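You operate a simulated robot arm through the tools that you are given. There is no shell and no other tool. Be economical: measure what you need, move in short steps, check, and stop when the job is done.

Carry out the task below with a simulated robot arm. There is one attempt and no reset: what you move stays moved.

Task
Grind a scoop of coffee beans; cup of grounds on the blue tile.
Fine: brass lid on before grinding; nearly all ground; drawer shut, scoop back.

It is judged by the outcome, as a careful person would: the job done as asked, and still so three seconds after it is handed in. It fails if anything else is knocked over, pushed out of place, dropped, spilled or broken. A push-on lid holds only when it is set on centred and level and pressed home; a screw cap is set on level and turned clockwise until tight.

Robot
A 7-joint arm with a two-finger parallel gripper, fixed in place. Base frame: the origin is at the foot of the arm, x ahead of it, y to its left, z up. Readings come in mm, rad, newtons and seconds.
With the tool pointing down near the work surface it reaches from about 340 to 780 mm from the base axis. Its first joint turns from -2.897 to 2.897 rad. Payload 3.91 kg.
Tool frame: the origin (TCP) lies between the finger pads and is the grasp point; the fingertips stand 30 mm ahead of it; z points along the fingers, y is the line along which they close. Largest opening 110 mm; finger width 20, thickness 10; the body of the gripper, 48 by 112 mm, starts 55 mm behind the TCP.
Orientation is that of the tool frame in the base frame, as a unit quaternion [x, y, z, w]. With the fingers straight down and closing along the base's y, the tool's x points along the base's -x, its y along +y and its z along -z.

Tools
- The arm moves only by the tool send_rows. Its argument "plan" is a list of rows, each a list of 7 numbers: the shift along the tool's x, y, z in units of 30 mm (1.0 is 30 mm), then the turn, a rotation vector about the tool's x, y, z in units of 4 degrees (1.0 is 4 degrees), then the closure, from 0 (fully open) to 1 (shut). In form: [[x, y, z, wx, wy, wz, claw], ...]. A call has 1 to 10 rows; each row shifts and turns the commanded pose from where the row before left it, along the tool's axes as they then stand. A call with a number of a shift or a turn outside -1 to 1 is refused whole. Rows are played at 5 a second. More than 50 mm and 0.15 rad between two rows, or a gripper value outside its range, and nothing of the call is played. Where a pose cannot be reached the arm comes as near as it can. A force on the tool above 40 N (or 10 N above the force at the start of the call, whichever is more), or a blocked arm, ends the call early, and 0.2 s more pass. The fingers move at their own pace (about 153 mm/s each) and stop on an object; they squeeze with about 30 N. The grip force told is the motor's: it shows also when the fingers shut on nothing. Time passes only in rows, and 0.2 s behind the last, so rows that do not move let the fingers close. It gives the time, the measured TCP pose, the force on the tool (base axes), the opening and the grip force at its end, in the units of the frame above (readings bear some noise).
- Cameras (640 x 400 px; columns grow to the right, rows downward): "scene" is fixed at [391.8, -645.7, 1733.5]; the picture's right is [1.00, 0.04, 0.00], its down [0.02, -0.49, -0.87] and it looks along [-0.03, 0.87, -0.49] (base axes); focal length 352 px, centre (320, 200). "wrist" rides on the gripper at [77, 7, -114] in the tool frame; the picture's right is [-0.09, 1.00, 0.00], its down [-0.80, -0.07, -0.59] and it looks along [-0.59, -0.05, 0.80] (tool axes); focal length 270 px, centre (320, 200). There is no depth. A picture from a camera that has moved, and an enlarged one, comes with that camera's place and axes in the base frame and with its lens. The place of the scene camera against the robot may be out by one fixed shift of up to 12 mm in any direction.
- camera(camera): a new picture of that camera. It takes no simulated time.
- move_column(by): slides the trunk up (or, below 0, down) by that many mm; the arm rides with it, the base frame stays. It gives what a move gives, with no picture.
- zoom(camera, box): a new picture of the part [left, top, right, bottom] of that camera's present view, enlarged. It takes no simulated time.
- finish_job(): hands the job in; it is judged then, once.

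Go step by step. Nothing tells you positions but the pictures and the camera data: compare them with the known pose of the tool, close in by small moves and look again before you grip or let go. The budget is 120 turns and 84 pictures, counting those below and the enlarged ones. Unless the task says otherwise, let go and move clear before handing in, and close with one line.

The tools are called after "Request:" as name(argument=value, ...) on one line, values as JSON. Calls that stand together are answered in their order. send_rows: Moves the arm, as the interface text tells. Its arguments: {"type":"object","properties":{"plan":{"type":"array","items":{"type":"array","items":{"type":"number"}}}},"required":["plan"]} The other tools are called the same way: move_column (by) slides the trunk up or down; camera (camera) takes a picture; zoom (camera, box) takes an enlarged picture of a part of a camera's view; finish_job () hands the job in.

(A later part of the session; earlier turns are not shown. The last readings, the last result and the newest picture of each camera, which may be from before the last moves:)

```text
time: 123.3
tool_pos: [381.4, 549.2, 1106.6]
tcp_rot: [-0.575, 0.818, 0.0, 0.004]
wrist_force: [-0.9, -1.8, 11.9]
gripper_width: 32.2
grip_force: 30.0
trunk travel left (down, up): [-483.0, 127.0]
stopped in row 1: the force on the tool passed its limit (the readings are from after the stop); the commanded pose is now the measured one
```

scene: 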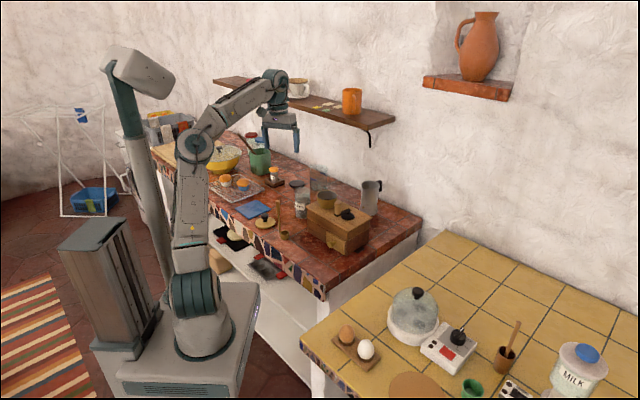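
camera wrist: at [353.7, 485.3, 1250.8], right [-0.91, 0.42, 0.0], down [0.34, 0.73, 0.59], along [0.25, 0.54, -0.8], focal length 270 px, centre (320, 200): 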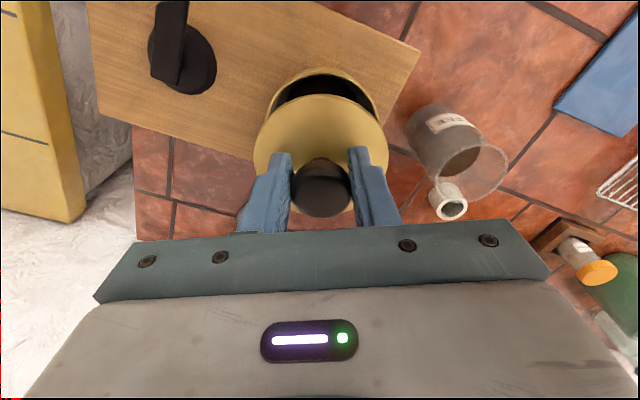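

It is seated: force passed 40 N with no further travel. I'll release and rise to inspect.

Request:
send_rows(plan=[[0, 0, 0, 0, 0, 0, 0.7], [0, 0, 0, 0, 0, 0, 0.4], [0, 0, 0, 0, 0, 0, 0.4], [0, 0, -0.5, 0, 0, 0, 0.4], [0, 0, -0.8, 0, 0, 0, 0.4], [0, 0, -0.8, 0, 0, 0, 0.4], [0, 0, 0, 0, 0, 0, 0.4]])

Request:
camera(camera="wrist")

Request:
zoom(camera="scene", box=[290, 170, 390, 240])

```text
time: 124.9
tool_pos: [381.3, 549.4, 1165.9]
tcp_rot: [-0.576, 0.818, 0.0, 0.003]
wrist_force: [-0.9, 0.5, 0.1]
gripper_width: 66.0
grip_force: 0.1
trunk travel left (down, up): [-483.0, 127.0]
```

```text
15 pictures are left
camera wrist: at [349.1, 478.6, 1278.8], right [-0.91, 0.42, 0.0], down [0.33, 0.73, 0.6], along [0.25, 0.54, -0.8], focal length 270 px, centre (320, 200)
```

wrist: 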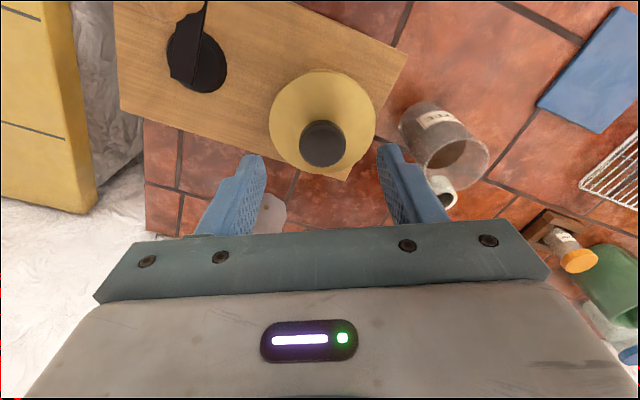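

```text
5.71 times, centred on (340, 205) of scene
camera zoom: at [391.8, -645.7, 1733.5], right [1.0, 0.04, 0.0], down [0.02, -0.49, -0.87], along [-0.03, 0.87, -0.49], focal length 2013 px, centre (206, 171)
```

zoom: 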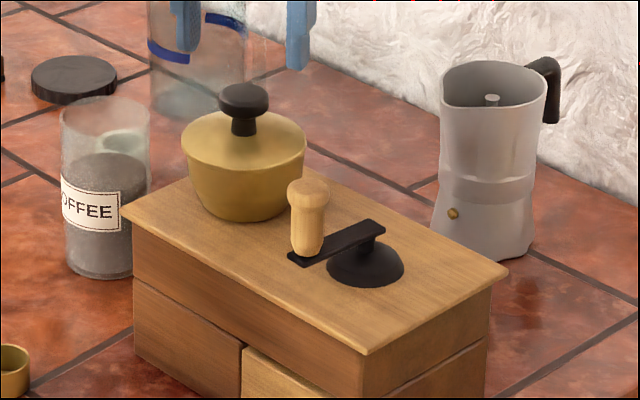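

The lid sits level and flush. Next is the crank: I'll move over its knob (roughly (423,450)) for an exact view.

Request:
send_rows(plan=[[0, 0, -0.5, 0, 0, 0, 0.4], [0.53, -0.49, 0, 0, 0, 0, 0.4], [0.53, -0.49, 0, 0, 0, 0, 0.4], [0.53, -0.49, 0, 0, 0, 0, 0.4], [0.53, -0.48, 0, 0, 0, 0, 0.4], [0.52, -0.48, 0, 0, 0, 0, 0.4], [0, 0, 0, 0, 0, 0, 0.4]])

Request:
camera(camera="wrist")

```text
time: 126.5
tool_pos: [422.9, 451.0, 1181.3]
tcp_rot: [-0.576, 0.817, 0.0, 0.003]
wrist_force: [0.1, -0.4, 1.0]
gripper_width: 66.1
grip_force: 0.0
trunk travel left (down, up): [-483.0, 127.0]
```

```text
13 pictures are left
camera wrist: at [390.6, 379.0, 1293.8], right [-0.91, 0.42, 0.0], down [0.33, 0.73, 0.6], along [0.25, 0.54, -0.8], focal length 270 px, centre (320, 200)
```

wrist: 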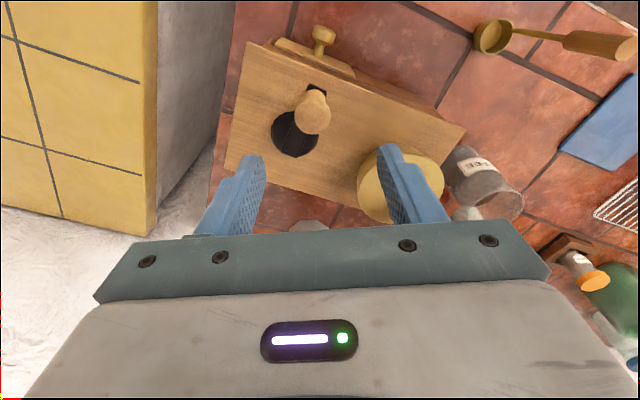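

I take the crank hub as (464,472) and the knob as (424,435) with its top near z 1100, radius ~54 mm. I'll yaw the fingers so they close across the mill's long axis and clear the lid while cranking.

Request:
send_rows(plan=[[0, 0, 0, 0, 0, 1, 0.4], [0, 0, 0, 0, 0, 1, 0.4], [0, 0, 0, 0, 0, 1, 0.4], [0, 0, 0, 0, 0, 1, 0.4], [0, 0, 0, 0, 0, 1, 0.4], [0, 0, 0, 0, 0, 1, 0.4], [0, 0, 0, 0, 0, 1, 0.4], [0, 0, 0, 0, 0, 1, 0.4], [0, 0, 0, 0, 0, 1, 0.4], [0, 0, 0, 0, 0, 1, 0.4]])

Request:
send_rows(plan=[[0, 0, 0, 0, 0, 1, 0.4], [0, 0, 0, 0, 0, 1, 0.4], [0, 0, 0, 0, 0, 1, 0.4], [0, 0, 0, 0, 0, 1, 0.4], [0, 0, 0, 0, 0, 1, 0.4], [0, 0, 0, 0, 0, 1, 0.4], [0, 0, 0, 0, 0, 1, 0.4], [0, 0, 0, 0, 0, 1, 0.4], [0, 0, 0, 0, 0, 1, 0.4], [0, 0, 0, 0, 0, 1, 0.4]])

Request:
send_rows(plan=[[0, 0, 0, 0, 0, 1, 0.4], [0, 0, 0, 0, 0, 1, 0.4], [0, 0, 0, 0, 0, 1, 0.4], [0, 0, 0, 0, 0, 1, 0.4], [0, 0, 0, 0, 0, 1, 0.4], [0, 0, 0, 0, 0, 1, 0.4], [0, 0, 0, 0, 0, 1, 0.4], [0, 0, 0, 0, 0, 0, 0.4]])

Request:
camera(camera="wrist")

```text
time: 128.7
tool_pos: [423.0, 451.3, 1182.2]
tcp_rot: [-0.261, 0.965, 0.002, 0.002]
wrist_force: [-0.1, 0.1, -0.1]
gripper_width: 65.7
grip_force: 0.1
trunk travel left (down, up): [-483.0, 127.0]
```

```text
time: 130.9
tool_pos: [422.5, 451.8, 1180.9]
tcp_rot: [0.083, 0.997, 0.002, 0.002]
wrist_force: [0.5, 0.2, -0.7]
gripper_width: 66.0
grip_force: 0.2
trunk travel left (down, up): [-483.0, 127.0]
```

```text
time: 132.7
tool_pos: [421.7, 451.6, 1182.4]
tcp_rot: [0.323, 0.946, 0.003, 0.002]
wrist_force: [0.6, -0.4, -0.3]
gripper_width: 65.8
grip_force: 0.1
trunk travel left (down, up): [-483.0, 127.0]
```

```text
12 pictures are left
camera wrist: at [366.0, 501.9, 1293.9], right [0.68, 0.73, 0.01], down [0.59, -0.55, 0.6], along [0.44, -0.4, -0.8], focal length 270 px, centre (320, 200)
```

wrist: 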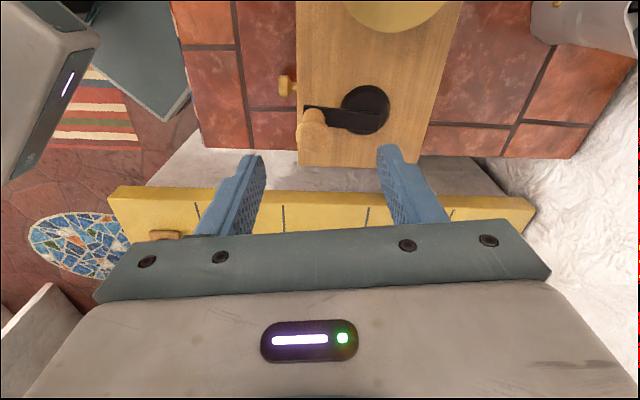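

Two wrist views give the knob as (424.5,443.5) with top z≈1070, the hub as (466,475), and a radius of ~52 mm. I'll descend over the knob and close.

Request:
send_rows(plan=[[-0.24, -0.157, 0.5, 0, 0, 0, 0.4], [0, 0, 0.7, 0, 0, 0, 0.4], [0, 0, 0.7, 0, 0, 0, 0.4], [0, 0, 0.7, 0, 0, 0, 0.4], [0, 0, 0.7, 0, 0, 0, 0.4], [0, 0, 0.6, 0, 0, 0, 0.4], [0, 0, 0, 0, 0, 0, 0.4]])

Request:
camera(camera="wrist")

```text
time: 134.1
tool_pos: [427.1, 443.8, 1081.3]
tcp_rot: [0.322, 0.947, 0.013, 0.008]
wrist_force: [-4.6, -2.6, 17.9]
gripper_width: 63.3
grip_force: 0.1
trunk travel left (down, up): [-483.0, 127.0]
stopped in row 6: the force on the tool passed its limit (the readings are from after the stop); the commanded pose is now the measured one
```

```text
11 pictures are left
camera wrist: at [367.9, 492.7, 1194.3], right [0.68, 0.74, 0.03], down [0.58, -0.56, 0.6], along [0.46, -0.39, -0.8], focal length 270 px, centre (320, 200)
```

wrist: 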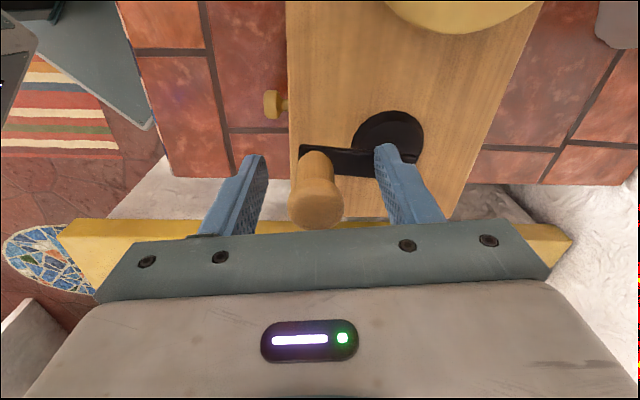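

A fingertip met the crank arm at z≈1051, so the knob spans about 1050–1098 and sits on the grasp axis. I'll lift 4 mm, level, and close on it.

Request:
send_rows(plan=[[0, 0, -0.13, 0.43, 0.1, 0, 0.4], [0, 0, 0, 0, 0, 0, 0.6], [0, 0, 0, 0, 0, 0, 0.8], [0, 0, 0, 0, 0, 0, 1], [0, 0, 0, 0, 0, 0, 1]])

```text
time: 135.3
tool_pos: [425.0, 442.2, 1083.7]
tcp_rot: [0.322, 0.947, -0.003, -0.002]
wrist_force: [-13.6, -12.0, 7.4]
gripper_width: 25.3
grip_force: 45.1
trunk travel left (down, up): [-483.0, 127.0]
```

The knob is gripped; the reaction suggests a radius of ~53 mm. I'll test a small clockwise arc of 60°.

Request:
send_rows(plan=[[0.594, 0.193, 0, 0, 0, 0, 1], [0.453, 0.414, 0, 0, 0, 0, 1], [0.283, 0.545, 0, 0, 0, 0, 1]])

```text
time: 136.1
tool_pos: [417.1, 496.9, 1082.1]
tcp_rot: [0.322, 0.947, -0.001, -0.001]
wrist_force: [-4.3, 2.9, 10.7]
gripper_width: 25.3
grip_force: 44.4
trunk travel left (down, up): [-483.0, 127.0]
```

The crank turns easily. Continuing clockwise in 30° steps.

Request:
send_rows(plan=[[0.04, 0.92, 0, 0, 0, 0, 1], [-0.426, 0.818, 0, 0, 0, 0, 1], [-0.777, 0.495, 0, 0, 0, 0, 1], [-0.92, 0.04, 0, 0, 0, 0, 1], [-0.818, -0.426, 0, 0, 0, 0, 1], [-0.495, -0.777, 0, 0, 0, 0, 1], [-0.04, -0.92, 0, 0, 0, 0, 1], [0.426, -0.818, 0, 0, 0, 0, 1], [0.777, -0.495, 0, 0, 0, 0, 1], [0.92, -0.04, 0, 0, 0, 0, 1]])

```text
time: 138.3
tool_pos: [422.0, 446.9, 1082.6]
tcp_rot: [0.318, 0.948, -0.001, -0.002]
wrist_force: [3.9, 4.3, 15.9]
gripper_width: 25.6
grip_force: 44.9
trunk travel left (down, up): [-483.0, 127.0]
```

Works well. Continuing, with a tiny lift to ease the vertical force.

Request:
send_rows(plan=[[0.818, 0.426, -0.05, 0, 0, 0, 1], [0.495, 0.777, 0, 0, 0, 0, 1], [0.04, 0.92, 0, 0, 0, 0, 1], [-0.426, 0.818, 0, 0, 0, 0, 1], [-0.777, 0.495, 0, 0, 0, 0, 1], [-0.92, 0.04, 0, 0, 0, 0, 1], [-0.818, -0.426, 0, 0, 0, 0, 1], [-0.495, -0.777, 0, 0, 0, 0, 1], [-0.04, -0.92, 0, 0, 0, 0, 1], [0.426, -0.818, 0, 0, 0, 0, 1]])

Request:
send_rows(plan=[[0.777, -0.495, 0, 0, 0, 0, 1], [0.92, -0.04, 0, 0, 0, 0, 1], [0.818, 0.426, 0, 0, 0, 0, 1], [0.495, 0.777, 0, 0, 0, 0, 1], [0.04, 0.92, 0, 0, 0, 0, 1], [-0.426, 0.818, 0, 0, 0, 0, 1], [-0.777, 0.495, 0, 0, 0, 0, 1], [-0.92, 0.04, 0, 0, 0, 0, 1], [-0.818, -0.426, 0, 0, 0, 0, 1], [-0.495, -0.777, 0, 0, 0, 0, 1]])

Request:
send_rows(plan=[[-0.04, -0.92, 0, 0, 0, 0, 1], [0.426, -0.818, 0, 0, 0, 0, 1], [0.777, -0.495, 0, 0, 0, 0, 1], [0.92, -0.04, 0, 0, 0, 0, 1], [0.818, 0.426, 0, 0, 0, 0, 1], [0.495, 0.777, 0, 0, 0, 0, 1], [0.04, 0.92, 0, 0, 0, 0, 1], [-0.426, 0.818, 0, 0, 0, 0, 1], [-0.777, 0.495, 0, 0, 0, 0, 1], [-0.92, 0.04, 0, 0, 0, 0, 1]])

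Request:
send_rows(plan=[[-0.818, -0.426, 0, 0, 0, 0, 1], [-0.495, -0.777, 0, 0, 0, 0, 1], [-0.04, -0.92, 0, 0, 0, 0, 1], [0.426, -0.818, 0, 0, 0, 0, 1], [0.777, -0.495, 0, 0, 0, 0, 1], [0.92, -0.04, 0, 0, 0, 0, 1], [0.818, 0.426, 0, 0, 0, 0, 1], [0.495, 0.777, 0, 0, 0, 0, 1], [0.04, 0.92, 0, 0, 0, 0, 1], [-0.426, 0.818, 0, 0, 0, 0, 1]])

Request:
send_rows(plan=[[-0.777, 0.495, 0, 0, 0, 0, 1], [-0.92, 0.04, 0, 0, 0, 0, 1], [-0.818, -0.426, 0, 0, 0, 0, 1], [-0.495, -0.777, 0, 0, 0, 0, 1], [-0.04, -0.92, 0, 0, 0, 0, 1], [0.426, -0.818, 0, 0, 0, 0, 1], [0.777, -0.495, 0, 0, 0, 0, 1], [0.92, -0.04, 0, 0, 0, 0, 1], [0.818, 0.426, 0, 0, 0, 0, 1], [0.495, 0.777, 0, 0, 0, 0, 1]])

```text
time: 140.5
tool_pos: [476.3, 426.3, 1083.1]
tcp_rot: [0.322, 0.947, -0.002, -0.002]
wrist_force: [-2.1, 7.8, 1.6]
gripper_width: 25.4
grip_force: 45.4
trunk travel left (down, up): [-483.0, 127.0]
```

```text
time: 142.7
tool_pos: [516.8, 462.5, 1083.0]
tcp_rot: [0.32, 0.947, -0.002, -0.004]
wrist_force: [-15.9, 5.2, -10.7]
gripper_width: 25.2
grip_force: 44.8
trunk travel left (down, up): [-483.0, 127.0]
```

```text
time: 144.9
tool_pos: [502.1, 512.7, 1083.4]
tcp_rot: [0.321, 0.947, -0.007, -0.006]
wrist_force: [-15.9, -16.9, 0.3]
gripper_width: 25.6
grip_force: 44.8
trunk travel left (down, up): [-483.0, 127.0]
stopped in row 10: the force on the tool passed its limit (the readings are from after the stop); the commanded pose is now the measured one
```

```text
time: 147.1
tool_pos: [455.2, 527.6, 1083.0]
tcp_rot: [0.325, 0.946, -0.008, -0.005]
wrist_force: [5.0, -30.5, 7.3]
gripper_width: 25.4
grip_force: 45.0
trunk travel left (down, up): [-483.0, 127.0]
```

```text
time: 149.3
tool_pos: [416.8, 495.6, 1083.6]
tcp_rot: [0.324, 0.946, -0.006, -0.004]
wrist_force: [13.1, -3.7, 11.2]
gripper_width: 25.2
grip_force: 45.2
trunk travel left (down, up): [-483.0, 127.0]
```

About 5 turns are done. The refit gives radius 52.3 mm about (466,478). Continuing with the refined path.

Request:
send_rows(plan=[[0.009, 0.901, 0, 0, 0, 0, 1], [-0.417, 0.801, 0, 0, 0, 0, 1], [-0.761, 0.485, 0, 0, 0, 0, 1], [-0.901, 0.039, 0, 0, 0, 0, 1], [-0.801, -0.417, 0, 0, 0, 0, 1], [-0.485, -0.761, 0, 0, 0, 0, 1], [-0.039, -0.901, 0, 0, 0, 0, 1], [0.417, -0.801, 0, 0, 0, 0, 1], [0.761, -0.485, 0, 0, 0, 0, 1], [0.901, -0.039, 0, 0, 0, 0, 1]])

Request:
send_rows(plan=[[0.801, 0.417, 0, 0, 0, 0, 1], [0.485, 0.761, 0, 0, 0, 0, 1], [0.039, 0.901, 0, 0, 0, 0, 1], [-0.417, 0.801, 0, 0, 0, 0, 1], [-0.761, 0.485, 0, 0, 0, 0, 1], [-0.901, 0.039, 0, 0, 0, 0, 1], [-0.801, -0.417, 0, 0, 0, 0, 1], [-0.485, -0.761, 0, 0, 0, 0, 1], [-0.039, -0.901, 0, 0, 0, 0, 1], [0.417, -0.801, 0, 0, 0, 0, 1]])

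Request:
send_rows(plan=[[0.761, -0.485, 0, 0, 0, 0, 1], [0.901, -0.039, 0, 0, 0, 0, 1], [0.801, 0.417, 0, 0, 0, 0, 1], [0.485, 0.761, 0, 0, 0, 0, 1], [0.039, 0.901, 0, 0, 0, 0, 1], [-0.417, 0.801, 0, 0, 0, 0, 1], [-0.761, 0.485, 0, 0, 0, 0, 1], [-0.901, 0.039, 0, 0, 0, 0, 1], [-0.801, -0.417, 0, 0, 0, 0, 1], [-0.485, -0.761, 0, 0, 0, 0, 1]])

Request:
send_rows(plan=[[-0.039, -0.901, 0, 0, 0, 0, 1], [0.417, -0.801, 0, 0, 0, 0, 1], [0.761, -0.485, 0, 0, 0, 0, 1], [0.901, -0.039, 0, 0, 0, 0, 1], [0.801, 0.417, 0, 0, 0, 0, 1], [0.485, 0.761, 0, 0, 0, 0, 1], [0.039, 0.901, 0, 0, 0, 0, 1], [-0.417, 0.801, 0, 0, 0, 0, 1], [-0.761, 0.485, 0, 0, 0, 0, 1], [-0.901, 0.039, 0, 0, 0, 0, 1]])

Request:
send_rows(plan=[[-0.801, -0.417, 0, 0, 0, 0, 1], [-0.485, -0.761, 0, 0, 0, 0, 1], [-0.039, -0.901, 0, 0, 0, 0, 1], [0.417, -0.801, 0, 0, 0, 0, 1], [0.761, -0.485, 0, 0, 0, 0, 1], [0.901, -0.039, 0, 0, 0, 0, 1], [0.801, 0.417, 0, 0, 0, 0, 1], [0.485, 0.761, 0, 0, 0, 0, 1], [0.039, 0.901, 0, 0, 0, 0, 1], [-0.417, 0.801, 0, 0, 0, 0, 1]])

Request:
send_rows(plan=[[-0.761, 0.485, 0, 0, 0, 0, 1], [-0.901, 0.039, 0, 0, 0, 0, 1], [-0.801, -0.417, 0, 0, 0, 0, 1], [-0.485, -0.761, 0, 0, 0, 0, 1], [-0.039, -0.901, 0, 0, 0, 0, 1], [0.417, -0.801, 0, 0, 0, 0, 1], [0.761, -0.485, 0, 0, 0, 0, 1], [0.901, -0.039, 0, 0, 0, 0, 1], [0.801, 0.417, 0, 0, 0, 0, 1], [0.485, 0.761, 0, 0, 0, 0, 1]])

```text
time: 151.5
tool_pos: [421.0, 448.1, 1083.8]
tcp_rot: [0.319, 0.948, -0.005, -0.005]
wrist_force: [-4.7, 4.0, 9.1]
gripper_width: 25.5
grip_force: 44.4
trunk travel left (down, up): [-483.0, 127.0]
```

```text
time: 153.7
tool_pos: [472.7, 423.3, 1083.9]
tcp_rot: [0.322, 0.947, -0.007, -0.003]
wrist_force: [5.1, -18.9, 15.1]
gripper_width: 25.4
grip_force: 44.9
trunk travel left (down, up): [-483.0, 127.0]
```

```text
time: 155.9
tool_pos: [514.7, 457.8, 1082.0]
tcp_rot: [0.324, 0.946, -0.006, -0.003]
wrist_force: [10.6, -5.3, 24.9]
gripper_width: 25.5
grip_force: 44.8
trunk travel left (down, up): [-483.0, 127.0]
```

```text
time: 158.1
tool_pos: [501.2, 513.5, 1083.7]
tcp_rot: [0.32, 0.947, -0.005, -0.006]
wrist_force: [-9.4, -10.0, 10.0]
gripper_width: 25.3
grip_force: 44.6
trunk travel left (down, up): [-483.0, 127.0]
```

```text
time: 160.3
tool_pos: [457.0, 527.9, 1082.8]
tcp_rot: [0.324, 0.946, -0.007, -0.005]
wrist_force: [4.5, -23.1, 2.0]
gripper_width: 25.5
grip_force: 45.1
trunk travel left (down, up): [-483.0, 127.0]
```

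```text
time: 162.5
tool_pos: [416.2, 496.1, 1083.2]
tcp_rot: [0.323, 0.947, -0.005, -0.003]
wrist_force: [9.8, -2.8, 7.5]
gripper_width: 25.3
grip_force: 45.0
trunk travel left (down, up): [-483.0, 127.0]
```

About 10 turns are done. I'll do five more.

Request:
send_rows(plan=[[0.015, 0.901, 0, 0, 0, 0, 1], [-0.417, 0.801, 0, 0, 0, 0, 1], [-0.761, 0.485, 0, 0, 0, 0, 1], [-0.901, 0.039, 0, 0, 0, 0, 1], [-0.801, -0.417, 0, 0, 0, 0, 1], [-0.485, -0.761, 0, 0, 0, 0, 1], [-0.039, -0.901, 0, 0, 0, 0, 1], [0.417, -0.801, 0, 0, 0, 0, 1], [0.761, -0.485, 0, 0, 0, 0, 1], [0.901, -0.039, 0, 0, 0, 0, 1]])

Request:
send_rows(plan=[[0.801, 0.417, 0, 0, 0, 0, 1], [0.485, 0.761, 0, 0, 0, 0, 1], [0.039, 0.901, 0, 0, 0, 0, 1], [-0.417, 0.801, 0, 0, 0, 0, 1], [-0.761, 0.485, 0, 0, 0, 0, 1], [-0.901, 0.039, 0, 0, 0, 0, 1], [-0.801, -0.417, 0, 0, 0, 0, 1], [-0.485, -0.761, 0, 0, 0, 0, 1], [-0.039, -0.901, 0, 0, 0, 0, 1], [0.417, -0.801, 0, 0, 0, 0, 1]])

Request:
send_rows(plan=[[0.761, -0.485, 0, 0, 0, 0, 1], [0.901, -0.039, 0, 0, 0, 0, 1], [0.801, 0.417, 0, 0, 0, 0, 1], [0.485, 0.761, 0, 0, 0, 0, 1], [0.039, 0.901, 0, 0, 0, 0, 1], [-0.417, 0.801, 0, 0, 0, 0, 1], [-0.761, 0.485, 0, 0, 0, 0, 1], [-0.901, 0.039, 0, 0, 0, 0, 1], [-0.801, -0.417, 0, 0, 0, 0, 1], [-0.485, -0.761, 0, 0, 0, 0, 1]])

Request:
send_rows(plan=[[-0.039, -0.901, 0, 0, 0, 0, 1], [0.417, -0.801, 0, 0, 0, 0, 1], [0.761, -0.485, 0, 0, 0, 0, 1], [0.901, -0.039, 0, 0, 0, 0, 1], [0.801, 0.417, 0, 0, 0, 0, 1], [0.485, 0.761, 0, 0, 0, 0, 1], [0.039, 0.901, 0, 0, 0, 0, 1], [-0.417, 0.801, 0, 0, 0, 0, 1], [-0.761, 0.485, 0, 0, 0, 0, 1], [-0.901, 0.039, 0, 0, 0, 0, 1]])

Request:
send_rows(plan=[[-0.801, -0.417, 0, 0, 0, 0, 1], [-0.485, -0.761, 0, 0, 0, 0, 1], [-0.039, -0.901, 0, 0, 0, 0, 1], [0.417, -0.801, 0, 0, 0, 0, 1], [0.761, -0.485, 0, 0, 0, 0, 1], [0.901, -0.039, 0, 0, 0, 0, 1], [0.801, 0.417, 0, 0, 0, 0, 1], [0.485, 0.761, 0, 0, 0, 0, 1], [0.039, 0.901, 0, 0, 0, 0, 1], [-0.417, 0.801, 0, 0, 0, 0, 1]])

Request:
send_rows(plan=[[-0.761, 0.485, 0, 0, 0, 0, 1], [-0.901, 0.039, 0, 0, 0, 0, 1], [-0.801, -0.417, 0, 0, 0, 0, 1], [-0.485, -0.761, 0, 0, 0, 0, 1], [-0.039, -0.901, 0, 0, 0, 0, 1], [0.417, -0.801, 0, 0, 0, 0, 1], [0.761, -0.485, 0, 0, 0, 0, 1], [0.901, -0.039, 0, 0, 0, 0, 1], [0.801, 0.417, 0, 0, 0, 0, 1], [0.485, 0.761, 0, 0, 0, 0, 1]])

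```text
time: 164.7
tool_pos: [418.5, 451.0, 1083.2]
tcp_rot: [0.316, 0.949, -0.004, -0.007]
wrist_force: [1.3, 5.3, 14.1]
gripper_width: 25.5
grip_force: 44.8
trunk travel left (down, up): [-483.0, 127.0]
```

```text
time: 166.9
tool_pos: [474.4, 424.5, 1083.4]
tcp_rot: [0.322, 0.947, -0.006, -0.003]
wrist_force: [5.6, -14.7, 19.0]
gripper_width: 25.2
grip_force: 44.1
trunk travel left (down, up): [-483.0, 127.0]
```

```text
time: 169.1
tool_pos: [514.1, 458.2, 1082.9]
tcp_rot: [0.323, 0.946, -0.006, -0.004]
wrist_force: [6.8, -3.3, 27.0]
gripper_width: 25.5
grip_force: 45.2
trunk travel left (down, up): [-483.0, 127.0]
```

```text
time: 171.3
tool_pos: [501.1, 511.9, 1082.3]
tcp_rot: [0.319, 0.948, -0.005, -0.006]
wrist_force: [-13.0, -13.4, 7.4]
gripper_width: 25.3
grip_force: 45.0
trunk travel left (down, up): [-483.0, 127.0]
```

```text
time: 173.5
tool_pos: [456.2, 526.8, 1082.6]
tcp_rot: [0.323, 0.946, -0.007, -0.005]
wrist_force: [3.9, -21.0, 10.4]
gripper_width: 25.4
grip_force: 45.1
trunk travel left (down, up): [-483.0, 127.0]
```

```text
time: 175.7
tool_pos: [417.8, 495.9, 1084.6]
tcp_rot: [0.323, 0.946, -0.006, -0.005]
wrist_force: [7.2, -1.7, 7.8]
gripper_width: 25.6
grip_force: 45.1
trunk travel left (down, up): [-483.0, 127.0]
```

To be safe on "nearly all ground", I'll do five more turns.

Request:
send_rows(plan=[[0.02, 0.901, 0, 0, 0, 0, 1], [-0.417, 0.801, 0, 0, 0, 0, 1], [-0.761, 0.485, 0, 0, 0, 0, 1], [-0.901, 0.039, 0, 0, 0, 0, 1], [-0.801, -0.417, 0, 0, 0, 0, 1], [-0.485, -0.761, 0, 0, 0, 0, 1], [-0.039, -0.901, 0, 0, 0, 0, 1], [0.417, -0.801, 0, 0, 0, 0, 1], [0.761, -0.485, 0, 0, 0, 0, 1], [0.901, -0.039, 0, 0, 0, 0, 1]])

Request:
send_rows(plan=[[0.801, 0.417, 0, 0, 0, 0, 1], [0.485, 0.761, 0, 0, 0, 0, 1], [0.039, 0.901, 0, 0, 0, 0, 1], [-0.417, 0.801, 0, 0, 0, 0, 1], [-0.761, 0.485, 0, 0, 0, 0, 1], [-0.901, 0.039, 0, 0, 0, 0, 1], [-0.801, -0.417, 0, 0, 0, 0, 1], [-0.485, -0.761, 0, 0, 0, 0, 1], [-0.039, -0.901, 0, 0, 0, 0, 1], [0.417, -0.801, 0, 0, 0, 0, 1]])

Request:
send_rows(plan=[[0.761, -0.485, 0, 0, 0, 0, 1], [0.901, -0.039, 0, 0, 0, 0, 1], [0.801, 0.417, 0, 0, 0, 0, 1], [0.485, 0.761, 0, 0, 0, 0, 1], [0.039, 0.901, 0, 0, 0, 0, 1], [-0.417, 0.801, 0, 0, 0, 0, 1], [-0.761, 0.485, 0, 0, 0, 0, 1], [-0.901, 0.039, 0, 0, 0, 0, 1], [-0.801, -0.417, 0, 0, 0, 0, 1], [-0.485, -0.761, 0, 0, 0, 0, 1]])

Request:
send_rows(plan=[[-0.039, -0.901, 0, 0, 0, 0, 1], [0.417, -0.801, 0, 0, 0, 0, 1], [0.761, -0.485, 0, 0, 0, 0, 1], [0.901, -0.039, 0, 0, 0, 0, 1], [0.801, 0.417, 0, 0, 0, 0, 1], [0.485, 0.761, 0, 0, 0, 0, 1], [0.039, 0.901, 0, 0, 0, 0, 1], [-0.417, 0.801, 0, 0, 0, 0, 1], [-0.761, 0.485, 0, 0, 0, 0, 1], [-0.901, 0.039, 0, 0, 0, 0, 1]])

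Request:
send_rows(plan=[[-0.801, -0.417, 0, 0, 0, 0, 1], [-0.485, -0.761, 0, 0, 0, 0, 1], [-0.039, -0.901, 0, 0, 0, 0, 1], [0.417, -0.801, 0, 0, 0, 0, 1], [0.761, -0.485, 0, 0, 0, 0, 1], [0.901, -0.039, 0, 0, 0, 0, 1], [0.801, 0.417, 0, 0, 0, 0, 1], [0.485, 0.761, 0, 0, 0, 0, 1], [0.039, 0.901, 0, 0, 0, 0, 1], [-0.417, 0.801, 0, 0, 0, 0, 1]])

Request:
send_rows(plan=[[-0.761, 0.485, 0, 0, 0, 0, 1], [-0.901, 0.039, 0, 0, 0, 0, 1], [0, 0, 0, 0, 0, 0, 1], [0, 0, 0, 0, 0, 0, 0.8], [0, 0, 0, 0, 0, 0, 0.5], [0, 0, -0.5, 0, 0, 0, 0.5], [0, 0, -1, 0, 0, 0, 0.5], [0, 0, -1, 0, 0, 0, 0.5], [0, 0, -1, 0, 0, 0, 0.5]])

```text
time: 177.9
tool_pos: [418.6, 450.9, 1083.2]
tcp_rot: [0.317, 0.948, -0.005, -0.006]
wrist_force: [-7.7, -3.5, 0.0]
gripper_width: 25.5
grip_force: 44.5
trunk travel left (down, up): [-483.0, 127.0]
```

```text
time: 180.1
tool_pos: [474.4, 423.3, 1084.2]
tcp_rot: [0.322, 0.947, -0.006, -0.003]
wrist_force: [6.0, -14.1, 9.7]
gripper_width: 25.6
grip_force: 44.5
trunk travel left (down, up): [-483.0, 127.0]
```

```text
time: 182.3
tool_pos: [513.9, 458.4, 1082.1]
tcp_rot: [0.323, 0.946, -0.007, -0.004]
wrist_force: [5.8, -4.4, 19.1]
gripper_width: 25.5
grip_force: 45.0
trunk travel left (down, up): [-483.0, 127.0]
```

```text
time: 184.5
tool_pos: [501.7, 512.0, 1081.4]
tcp_rot: [0.321, 0.947, -0.004, -0.006]
wrist_force: [1.5, 1.9, 25.5]
gripper_width: 25.4
grip_force: 44.6
trunk travel left (down, up): [-483.0, 127.0]
```

```text
time: 186.7
tool_pos: [455.3, 527.1, 1082.8]
tcp_rot: [0.323, 0.946, -0.006, -0.004]
wrist_force: [3.9, -19.5, 20.4]
gripper_width: 25.5
grip_force: 44.9
trunk travel left (down, up): [-483.0, 127.0]
```

```text
time: 188.9
tool_pos: [496.6, 479.7, 1167.2]
tcp_rot: [0.327, 0.945, -0.009, -0.006]
wrist_force: [0.3, 0.3, -1.0]
gripper_width: 55.0
grip_force: 0.0
out of reach, approached as far as the arm can: row 7, 8, 9
trunk travel left (down, up): [-483.0, 127.0]
stopped in row 9: the arm was blocked; the commanded pose is now the measured one
```

The fingers are off the knob, but the arm met a reach limit while rising. I'll look at the whole scene.

Request:
camera(camera="scene")

```text
10 pictures are left
```

scene: 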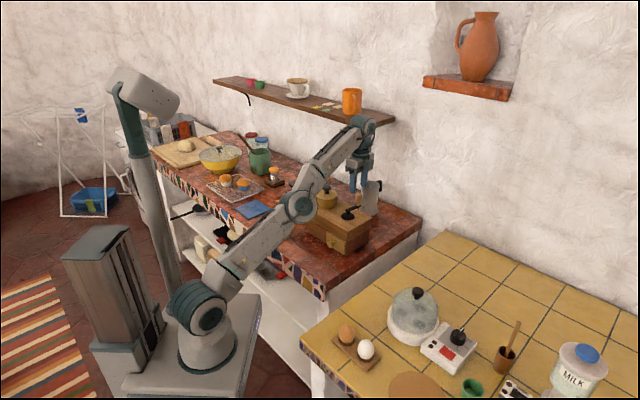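

All is in place. I'll retract in front of the mill and yaw the hand so the fingers straddle the drawer knob (≈(402,413), z≈940).

Request:
send_rows(plan=[[0.18, -0.89, 0, 0, 0, 0, 0.5], [0.18, -0.89, 0, 0, 0, 0, 0.5], [0.18, -0.89, 0, 0, 0, 0, 0.5], [0.18, -0.89, 0, 0, 0, 0, 0.5], [0.18, -0.89, 0, 0, 0, 0, 0.5], [0.18, -0.89, 0, 0, 0, 0, 0.5], [0.18, -0.89, 0, 0, 0, 0, 0.5], [0.18, -0.89, 0, 0, 0, 0, 0.5]])

Request:
send_rows(plan=[[0, 0, 0, 0, 0, -1, 0.5], [0, 0, 0, 0, 0, -1, 0.5], [0, 0, 0, 0, 0, -1, 0.5], [0, 0, 0, 0, 0, -1, 0.5], [0, 0, 0, 0, 0, -1, 0.5], [0, 0, 0, 0, 0, -1, 0.5], [0, 0, 0, 0, 0, -1, 0.5], [0, 0, 0, 0, 0, -1, 0.5], [0, 0, 0, 0, 0, -1, 0.5], [0, 0, 0, 0, 0, -1, 0.5]])

Request:
send_rows(plan=[[0, 0, 0, 0, 0, -1, 0.5], [0, 0, 0, 0, 0, -1, 0.5], [0, 0, 0, 0, 0, -1, 0.5], [0, 0, 0, 0, 0, -1, 0.5], [0, 0, 0, 0, 0, -1, 0.5], [0, 0, 0, 0, 0, -1, 0.5], [0, 0, 0, 0, 0, -1, 0.5], [0, 0, 0, 0, 0, -1, 0.5], [0, 0, 0, 0, 0, -1, 0.5], [0, 0, 0, 0, 0, -1, 0.5]])

```text
time: 190.7
tool_pos: [329.3, 339.3, 1172.9]
tcp_rot: [0.324, 0.946, -0.004, -0.002]
wrist_force: [0.5, -0.4, -0.8]
gripper_width: 55.1
grip_force: 0.0
trunk travel left (down, up): [-483.0, 127.0]
```

```text
time: 192.9
tool_pos: [331.0, 340.3, 1172.8]
tcp_rot: [-0.019, 1.0, -0.005, -0.003]
wrist_force: [0.4, 0.5, -1.0]
gripper_width: 54.8
grip_force: 0.0
trunk travel left (down, up): [-483.0, 127.0]
```

```text
time: 195.1
tool_pos: [331.3, 339.2, 1173.6]
tcp_rot: [-0.36, 0.933, -0.004, -0.006]
wrist_force: [1.1, 0.5, 0.5]
gripper_width: 55.1
grip_force: 0.0
trunk travel left (down, up): [-483.0, 127.0]
```

Now I'll pitch the tool 40° toward the mill and approach in front of the drawer knob.

Request:
send_rows(plan=[[0, 0, 0, 0, 0, -1, 0.5], [0, 0, 0, 0, -1, 0, 0.5], [0, 0, 0, 0, -1, 0, 0.5], [0, 0, 0, 0, -1, 0, 0.5], [0, 0, 0, 0, -1, 0, 0.5], [0, 0, 0, 0, -1, 0, 0.5], [0, 0, 0, 0, -1, 0, 0.5], [0, 0, 0, 0, -1, 0, 0.5], [0, 0, 0, 0, -1, 0, 0.5], [0, 0, 0, 0, -1, 0, 0.5]])

Request:
send_rows(plan=[[0, 0, 0, 0, -1, 0, 0.5], [0.33, 0, 0.83, 0, 0, 0, 0.5], [0.33, 0, 0.83, 0, 0, 0, 0.5], [0.34, 0, 0.83, 0, 0, 0, 0.5], [0.34, 0, 0.83, 0, 0, 0, 0.5], [0.34, 0, 0.83, 0, 0, 0, 0.5], [0.34, 0, 0.83, 0, 0, 0, 0.5], [0.34, 0, 0.83, 0, 0, 0, 0.5]])

Request:
camera(camera="wrist")

```text
time: 197.3
tool_pos: [329.7, 339.4, 1172.9]
tcp_rot: [-0.374, 0.876, 0.119, 0.279]
wrist_force: [-0.1, 0.6, -0.2]
gripper_width: 54.7
grip_force: 0.1
trunk travel left (down, up): [-483.0, 127.0]
```

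```text
time: 199.1
tool_pos: [368.1, 379.3, 992.8]
tcp_rot: [-0.369, 0.867, 0.131, 0.309]
wrist_force: [-0.5, 0.4, -0.4]
gripper_width: 54.8
grip_force: 0.0
trunk travel left (down, up): [-483.0, 127.0]
```

```text
9 pictures are left
camera wrist: at [273.2, 288.1, 1031.1], right [-0.67, 0.74, 0.05], down [0.22, 0.13, 0.97], along [0.71, 0.66, -0.25], focal length 270 px, centre (320, 200)
```

wrist: 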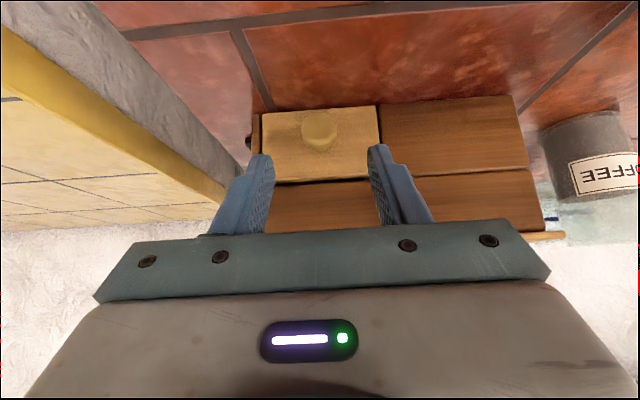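

The knob is at (403,412,930), dead centre. I'll advance 68 mm and close on it.

Request:
send_rows(plan=[[0.02, -0.02, 0.57, 0, 0, 0, 0.5], [0.02, -0.02, 0.57, 0, 0, 0, 0.5], [0.02, -0.02, 0.57, 0, 0, 0, 0.5], [0, -0.02, 0.56, 0, 0, 0, 0.5], [0, 0, 0, 0, 0, 0, 0.5], [0, 0, 0, 0, 0, 0, 0.8], [0, 0, 0, 0, 0, 0, 1], [0, 0, 0, 0, 0, 0, 1]])

```text
time: 200.9
tool_pos: [397.6, 409.4, 939.7]
tcp_rot: [-0.371, 0.866, 0.132, 0.309]
wrist_force: [-9.1, 4.6, -0.2]
gripper_width: 25.3
grip_force: 45.0
trunk travel left (down, up): [-483.0, 127.0]
```

Gripped. I'll pull the drawer straight out in small steps.

Request:
send_rows(plan=[[0.26, 0.02, -0.21, 0, 0, 0, 1], [0.39, 0, -0.315, 0, 0, 0, 1], [0.39, 0, -0.315, 0, 0, 0, 1], [0.39, 0, -0.315, 0, 0, 0, 1], [0.39, 0, -0.315, 0, 0, 0, 1], [0, 0, 0, 0, 0, 0, 1]])

```text
time: 202.3
tool_pos: [349.0, 359.6, 940.2]
tcp_rot: [-0.371, 0.865, 0.132, 0.31]
wrist_force: [-14.8, 15.2, 12.1]
gripper_width: 25.4
grip_force: 45.3
trunk travel left (down, up): [-483.0, 127.0]
```

The drawer moved 70 mm. I'll look at the state.

Request:
zoom(camera="scene", box=[270, 170, 390, 254])

```text
4.76 times, centred on (330, 212) of scene
camera zoom: at [391.8, -645.7, 1733.5], right [1.0, 0.04, 0.0], down [0.02, -0.49, -0.87], along [-0.03, 0.87, -0.49], focal length 1677 px, centre (272, 143)
```

zoom: 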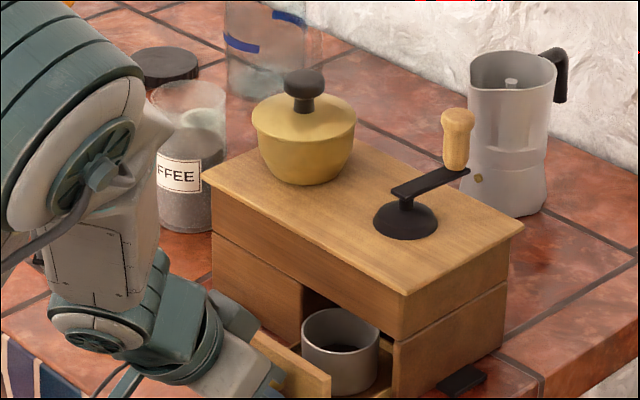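

The drawer holds a metal cup with dark grounds. I'll pull a bit more for finger clearance.

Request:
send_rows(plan=[[0.26, 0.03, -0.21, 0, 0, 0, 1], [0.26, 0.01, -0.21, 0, 0, 0, 1], [0.26, 0.01, -0.21, 0, 0, 0, 1], [0, 0, 0, 0, 0, 0, 1]])

```text
time: 203.3
tool_pos: [326.3, 337.8, 940.0]
tcp_rot: [-0.37, 0.865, 0.131, 0.312]
wrist_force: [-13.5, 13.7, 22.0]
gripper_width: 25.5
grip_force: 44.9
trunk travel left (down, up): [-483.0, 127.0]
```

I'll ease back 10 mm for safety, release, and back off along the tool axis.

Request:
send_rows(plan=[[-0.26, 0.02, 0.21, 0, 0, 0, 1], [0, 0, 0, 0, 0, 0, 1], [0, 0, 0, 0, 0, 0, 0.7], [0, 0, 0, 0, 0, 0, 0.4], [0, 0, -0.4, 0, 0, 0, 0.4], [0, 0, -0.9, 0, 0, 0, 0.4], [0, 0, -1, 0, 0, 0, 0.4], [0, 0, -1, 0, 0, 0, 0.4], [0, 0, -1, 0, 0, 0, 0.4]])

```text
time: 205.3
tool_pos: [279.2, 286.9, 1040.0]
tcp_rot: [-0.37, 0.866, 0.132, 0.309]
wrist_force: [-0.4, 0.4, -0.1]
gripper_width: 66.2
grip_force: 0.0
trunk travel left (down, up): [-483.0, 127.0]
```

I'll return the tool to vertical and go above the cup for a look.

Request:
send_rows(plan=[[0, 0, -0.8, 0, 1, 0, 0.3], [0, 0, -0.8, 0, 1, 0, 0.3], [0, 0, 0, 0, 1, 0, 0.3], [0, 0, 0, 0, 1, 0, 0.3], [0, 0, 0, 0, 1, 0, 0.3], [0, 0, 0, 0, 1, 0, 0.3], [0, 0, 0, 0, 1, 0, 0.3], [0, 0, 0, 0, 1, 0, 0.3], [0, 0, 0, 0, 1, 0, 0.3], [0, 0, 0, 0, 1, 0, 0.3]])

```text
time: 207.5
tool_pos: [258.6, 265.6, 1077.2]
tcp_rot: [-0.393, 0.919, -0.003, -0.005]
wrist_force: [0.2, -0.3, -0.7]
gripper_width: 77.2
grip_force: 0.0
trunk travel left (down, up): [-483.0, 127.0]
```

Request:
send_rows(plan=[[-0.79, 0, -0.11, 0, 0, 0, 0.3], [-0.79, 0, -0.11, 0, 0, 0, 0.3], [-0.79, 0, -0.11, 0, 0, 0, 0.3], [-0.79, 0, -0.11, 0, 0, 0, 0.3], [-0.79, 0, -0.11, 0, 0, 0, 0.3], [-0.79, 0, -0.11, 0, 0, 0, 0.3], [-0.79, 0, -0.11, 0, 0, 0, 0.3], [0, 0, 0, 0, 0, 0, 0.3]])

Request:
camera(camera="wrist")

```text
time: 209.3
tool_pos: [373.7, 385.4, 1097.8]
tcp_rot: [-0.391, 0.92, -0.003, -0.006]
wrist_force: [-0.5, 0.3, 0.4]
gripper_width: 76.6
grip_force: 0.1
trunk travel left (down, up): [-483.0, 127.0]
```

```text
7 pictures are left
camera wrist: at [317.2, 334.0, 1211.4], right [-0.66, 0.75, 0.0], down [0.61, 0.53, 0.59], along [0.44, 0.38, -0.81], focal length 270 px, centre (320, 200)
```

wrist: 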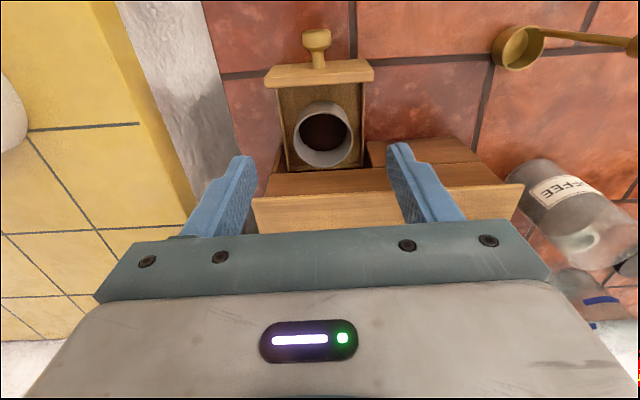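

The cup is clear: rim centre (397,407), about 61 mm across, with the mill face just behind it. I'll pitch the hand back 16° to clear the mill's edge and descend around it.

Request:
send_rows(plan=[[0.1, 0, 0, 0, -1, 0, 0.3], [0.1, 0, 0, 0, -1, 0, 0.3], [0.1, -0.02, 0, 0, -1, 0, 0.3], [0.13, -0.03, 0, 0, -1, 0, 0.3], [0, 0, 0.9, 0, 0, 0, 0.3], [0, 0, 0.9, 0, 0, 0, 0.3], [0, 0, 0.9, 0, 0, 0, 0.3], [0, 0, 0.8, 0, 0, 0, 0.3], [0, 0, 0, 0, 0, 0, 0.3]])

Request:
camera(camera="wrist")

```text
time: 211.3
tool_pos: [386.3, 395.0, 995.9]
tcp_rot: [-0.388, 0.912, 0.051, 0.123]
wrist_force: [-0.5, 0.5, 0.1]
gripper_width: 76.8
grip_force: 0.1
trunk travel left (down, up): [-483.0, 127.0]
```

```text
6 pictures are left
camera wrist: at [308.9, 323.0, 1082.8], right [-0.66, 0.75, 0.02], down [0.48, 0.4, 0.79], along [0.58, 0.53, -0.62], focal length 270 px, centre (320, 200)
```

wrist: 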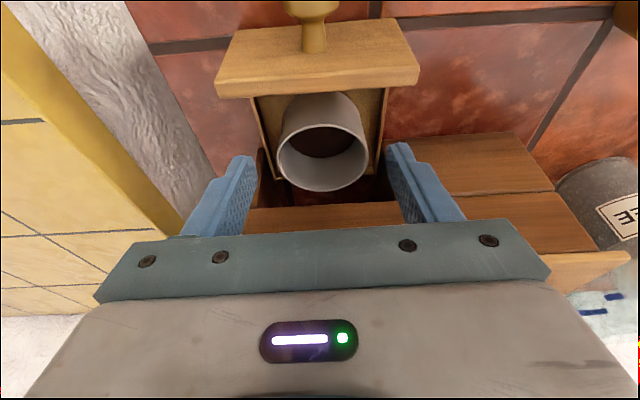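

Fingers are well placed around the cup rim (z≈951). I'll descend 36 mm and close.

Request:
send_rows(plan=[[0, 0.03, 0.4, 0, 0, 0, 0.3], [0, 0.03, 0.4, 0, 0, 0, 0.3], [0, 0, 0.4, 0, 0, 0, 0.3], [0, 0, 0, 0, 0, 0, 0.3], [0, 0, 0, 0, 0, 0, 0.4], [0, 0, 0, 0, 0, 0, 0.5], [0, 0, 0, 0, 0, 0, 0.7], [0, 0, 0, 0, 0, 0, 1]])

```text
time: 213.1
tool_pos: [391.1, 403.6, 960.6]
tcp_rot: [-0.389, 0.912, 0.051, 0.123]
wrist_force: [0.3, 0.0, 0.4]
gripper_width: 63.5
grip_force: 30.5
trunk travel left (down, up): [-483.0, 127.0]
```

The cup is gripped (63.5 mm). I'll lift gently, easing away from the mill face.

Request:
send_rows(plan=[[-0.055, 0, -0.19, 0, 0, 0, 1], [0.2, 0, -0.265, 0, 0, 0, 1], [0.1, 0, -0.375, 0, 0, 0, 1], [-0.138, 0, -0.48, 0, 0, 0, 1], [-0.138, 0, -0.48, 0, 0, 0, 1], [-0.138, 0, -0.48, 0, 0, 0, 1], [-0.138, 0, -0.48, 0, 0, 0, 1], [-0.138, 0, -0.48, 0, 0, 0, 1], [0, 0, 0, 0, 0, 0, 1]])

Request:
move_column(by=110)

Request:
zoom(camera="scene", box=[220, 130, 400, 256])

```text
time: 215.1
tool_pos: [381.3, 393.6, 1057.0]
tcp_rot: [-0.389, 0.911, 0.051, 0.123]
wrist_force: [0.2, 0.7, -0.8]
gripper_width: 62.9
grip_force: 30.6
trunk travel left (down, up): [-483.0, 127.0]
```

```text
time: 216.5
tool_pos: [380.9, 393.2, 1167.4]
tcp_rot: [-0.389, 0.912, 0.051, 0.122]
wrist_force: [-0.5, 0.0, -1.1]
gripper_width: 62.9
grip_force: 29.6
trunk travel left (down, up): [-593.0, 17.0]
```

```text
3.17 times, centred on (310, 193) of scene
camera zoom: at [391.8, -645.7, 1733.5], right [1.0, 0.04, 0.0], down [0.02, -0.49, -0.87], along [-0.03, 0.87, -0.49], focal length 1118 px, centre (352, 222)
```

zoom: 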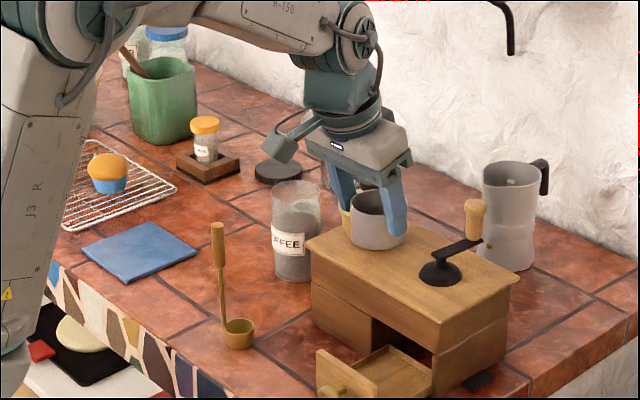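

The cup is upright and level. I'll swing it about the base at this height toward the blue tile (≈(45,698)), passing 45 mm above the scoop handle.

Request:
send_rows(plan=[[0, 0.6, 0, -0.13, 0, -0.45, 1], [0, 0.98, 0, -0.2125, 0, -0.74, 1], [0, 0.98, 0, -0.2125, 0, -0.74, 1], [0, 0.98, 0, -0.2125, 0, -0.74, 1], [0, 0.98, 0, -0.2125, 0, -0.74, 1], [0, 0.98, 0, -0.2125, 0, -0.74, 1], [0, 0.98, 0, -0.2125, 0, -0.74, 1], [0, 0.6, 0, -0.13, 0, -0.45, 1], [0, 0, 0, 0, 0, 0, 1]])

```text
time: 218.5
tool_pos: [206.3, 511.1, 1166.1]
tcp_rot: [-0.557, 0.82, 0.077, 0.109]
wrist_force: [0.0, -0.3, -1.2]
gripper_width: 63.1
grip_force: 30.5
trunk travel left (down, up): [-593.0, 17.0]
```

Request:
send_rows(plan=[[0, 0.6, 0, -0.13, 0, -0.45, 1], [0, 0.98, 0, -0.21, 0, -0.73, 1], [0, 0.98, 0, -0.21, 0, -0.73, 1], [0, 0.98, 0, -0.21, 0, -0.73, 1], [0, 0.98, 0, -0.21, 0, -0.73, 1], [0, 0.98, 0, -0.21, 0, -0.73, 1], [0, 0.4, 0, -0.1, 0, -0.3, 1], [0, 0, 0, 0, 0, 0, 1]])

```text
time: 220.3
tool_pos: [35.0, 554.0, 1168.1]
tcp_rot: [-0.68, 0.721, 0.096, 0.095]
wrist_force: [0.7, 0.1, -0.5]
gripper_width: 63.3
grip_force: 30.1
trunk travel left (down, up): [-593.0, 17.0]
```

Now I'll extend out over the tile and check alignment.

Request:
send_rows(plan=[[-0.74, -0.012, 0.205, 0, 0, 0, 1], [-0.74, -0.012, 0.205, 0, 0, 0, 1], [-0.74, -0.012, 0.205, 0, 0, 0, 1], [-0.74, -0.012, 0.205, 0, 0, 0, 1], [-0.74, -0.012, 0.205, 0, 0, 0, 1], [-0.74, -0.012, 0.205, 0, 0, 0, 1], [0, 0, 0, 0, 0, 0, 1]])

Request:
move_column(by=-110)

Request:
camera(camera="wrist")

```text
time: 221.9
tool_pos: [46.0, 693.0, 1169.7]
tcp_rot: [-0.68, 0.721, 0.096, 0.095]
wrist_force: [-0.3, 0.9, -1.1]
gripper_width: 63.0
grip_force: 30.3
trunk travel left (down, up): [-593.0, 17.0]
```

```text
time: 223.3
tool_pos: [46.3, 692.6, 1059.0]
tcp_rot: [-0.68, 0.721, 0.096, 0.095]
wrist_force: [-0.2, 0.2, -0.1]
gripper_width: 62.9
grip_force: 30.0
trunk travel left (down, up): [-483.0, 127.0]
```

```text
4 pictures are left
camera wrist: at [34.5, 586.8, 1147.0], right [-0.99, 0.14, 0.03], down [0.11, 0.61, 0.79], along [0.09, 0.78, -0.62], focal length 270 px, centre (320, 200)
```

wrist: 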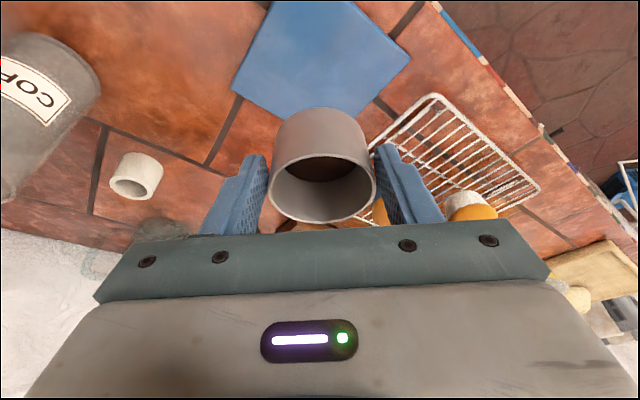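

The tile centre is about (46,707); the cup is ~7 mm short of it. I'll nudge outward and lower with the trunk.

Request:
send_rows(plan=[[-0.225, 0, 0.062, 0, 0, 0, 1], [0, 0, 0, 0, 0, 0, 1]])

Request:
move_column(by=-85)

Request:
send_rows(plan=[[0.027, 0, 0.096, 0, 0, 0, 1], [0.027, 0, 0.096, 0, 0, 0, 1], [0, 0, 0, 0, 0, 0, 1]])

```text
time: 223.9
tool_pos: [46.2, 695.6, 1058.5]
tcp_rot: [-0.68, 0.721, 0.096, 0.095]
wrist_force: [-0.7, -0.1, -0.2]
gripper_width: 63.0
grip_force: 30.4
trunk travel left (down, up): [-483.0, 127.0]
```

```text
time: 225.2
tool_pos: [47.2, 696.8, 974.3]
tcp_rot: [-0.68, 0.721, 0.095, 0.095]
wrist_force: [0.5, 0.4, -0.8]
gripper_width: 62.8
grip_force: 30.1
trunk travel left (down, up): [-398.0, 212.0]
```

```text
time: 225.9
tool_pos: [46.5, 698.1, 967.7]
tcp_rot: [-0.68, 0.721, 0.095, 0.095]
wrist_force: [-0.5, 0.9, -0.5]
gripper_width: 62.5
grip_force: 30.0
trunk travel left (down, up): [-398.0, 212.0]
```

I'll continue down in 1.5 mm steps, feeling for contact.

Request:
send_rows(plan=[[0.0135, 0, 0.048, 0, 0, 0, 1], [0.0135, 0, 0.048, 0, 0, 0, 1], [0, 0, 0, 0, 0, 0, 1]])

Request:
send_rows(plan=[[0.0135, 0, 0.048, 0, 0, 0, 1], [0, 0, 0, 0, 0, 0, 1]])

Request:
send_rows(plan=[[0.0135, 0, 0.048, 0, 0, 0, 1], [0, 0, 0, 0, 0, 0, 1]])

```text
time: 226.8
tool_pos: [45.9, 696.7, 963.7]
tcp_rot: [-0.68, 0.721, 0.096, 0.095]
wrist_force: [0.6, 0.3, 0.1]
gripper_width: 62.7
grip_force: 29.8
trunk travel left (down, up): [-398.0, 212.0]
```

```text
time: 227.3
tool_pos: [46.3, 696.8, 962.4]
tcp_rot: [-0.68, 0.721, 0.096, 0.095]
wrist_force: [1.1, 0.9, -0.8]
gripper_width: 62.8
grip_force: 29.6
trunk travel left (down, up): [-398.0, 212.0]
```

```text
time: 227.9
tool_pos: [45.6, 697.0, 961.7]
tcp_rot: [-0.68, 0.721, 0.095, 0.094]
wrist_force: [0.4, 0.4, -0.9]
gripper_width: 62.6
grip_force: 30.3
trunk travel left (down, up): [-398.0, 212.0]
```

Request:
send_rows(plan=[[0.0135, 0, 0.048, 0, 0, 0, 1], [0, 0, 0, 0, 0, 0, 1]])

Request:
send_rows(plan=[[0.0135, 0, 0.048, 0, 0, 0, 1], [0, 0, 0, 0, 0, 0, 1]])

Request:
send_rows(plan=[[0.0135, 0, 0.048, 0, 0, 0, 1], [0, 0, 0, 0, 0, 0, 1]])

```text
time: 228.6
tool_pos: [46.1, 696.9, 960.9]
tcp_rot: [-0.68, 0.721, 0.096, 0.095]
wrist_force: [0.7, 0.7, 4.6]
gripper_width: 62.8
grip_force: 30.3
trunk travel left (down, up): [-398.0, 212.0]
```

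```text
time: 229.2
tool_pos: [46.2, 696.0, 960.4]
tcp_rot: [-0.68, 0.721, 0.096, 0.096]
wrist_force: [3.0, -1.0, 13.4]
gripper_width: 62.4
grip_force: 29.9
trunk travel left (down, up): [-398.0, 212.0]
```

```text
time: 229.8
tool_pos: [46.6, 695.6, 960.0]
tcp_rot: [-0.68, 0.721, 0.096, 0.097]
wrist_force: [2.8, -2.5, 17.1]
gripper_width: 61.7
grip_force: 30.0
trunk travel left (down, up): [-398.0, 212.0]
```

Contact made. I'll relax the downward command, release, and back out upward.

Request:
send_rows(plan=[[-0.022, 0, -0.077, 0, 0, 0, 1], [0, 0, 0, 0, 0, 0, 0.4], [0, 0, 0, 0, 0, 0, 0.3], [0, 0, 0, 0, 0, 0, 0.25], [-0.1, 0, -0.35, 0, 0, 0, 0.25], [-0.2, 0, -0.7, 0, 0, 0, 0.25], [-0.25, 0, -0.9, 0, 0, 0, 0.25], [-0.25, 0, -0.9, 0, 0, 0, 0.25], [-0.25, 0, -0.9, 0, 0, 0, 0.25]])

Request:
zoom(camera="scene", box=[220, 160, 360, 258])

```text
time: 231.8
tool_pos: [46.1, 696.6, 1077.2]
tcp_rot: [-0.68, 0.721, 0.095, 0.094]
wrist_force: [-0.1, 0.3, -0.2]
gripper_width: 82.5
grip_force: 0.0
trunk travel left (down, up): [-398.0, 212.0]
```

```text
4.08 times, centred on (290, 209) of scene
camera zoom: at [391.8, -645.7, 1733.5], right [1.0, 0.04, 0.0], down [0.02, -0.49, -0.87], along [-0.03, 0.87, -0.49], focal length 1438 px, centre (442, 163)
```

zoom: 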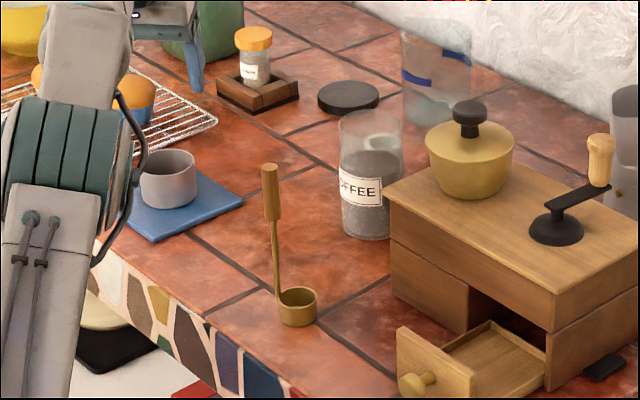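

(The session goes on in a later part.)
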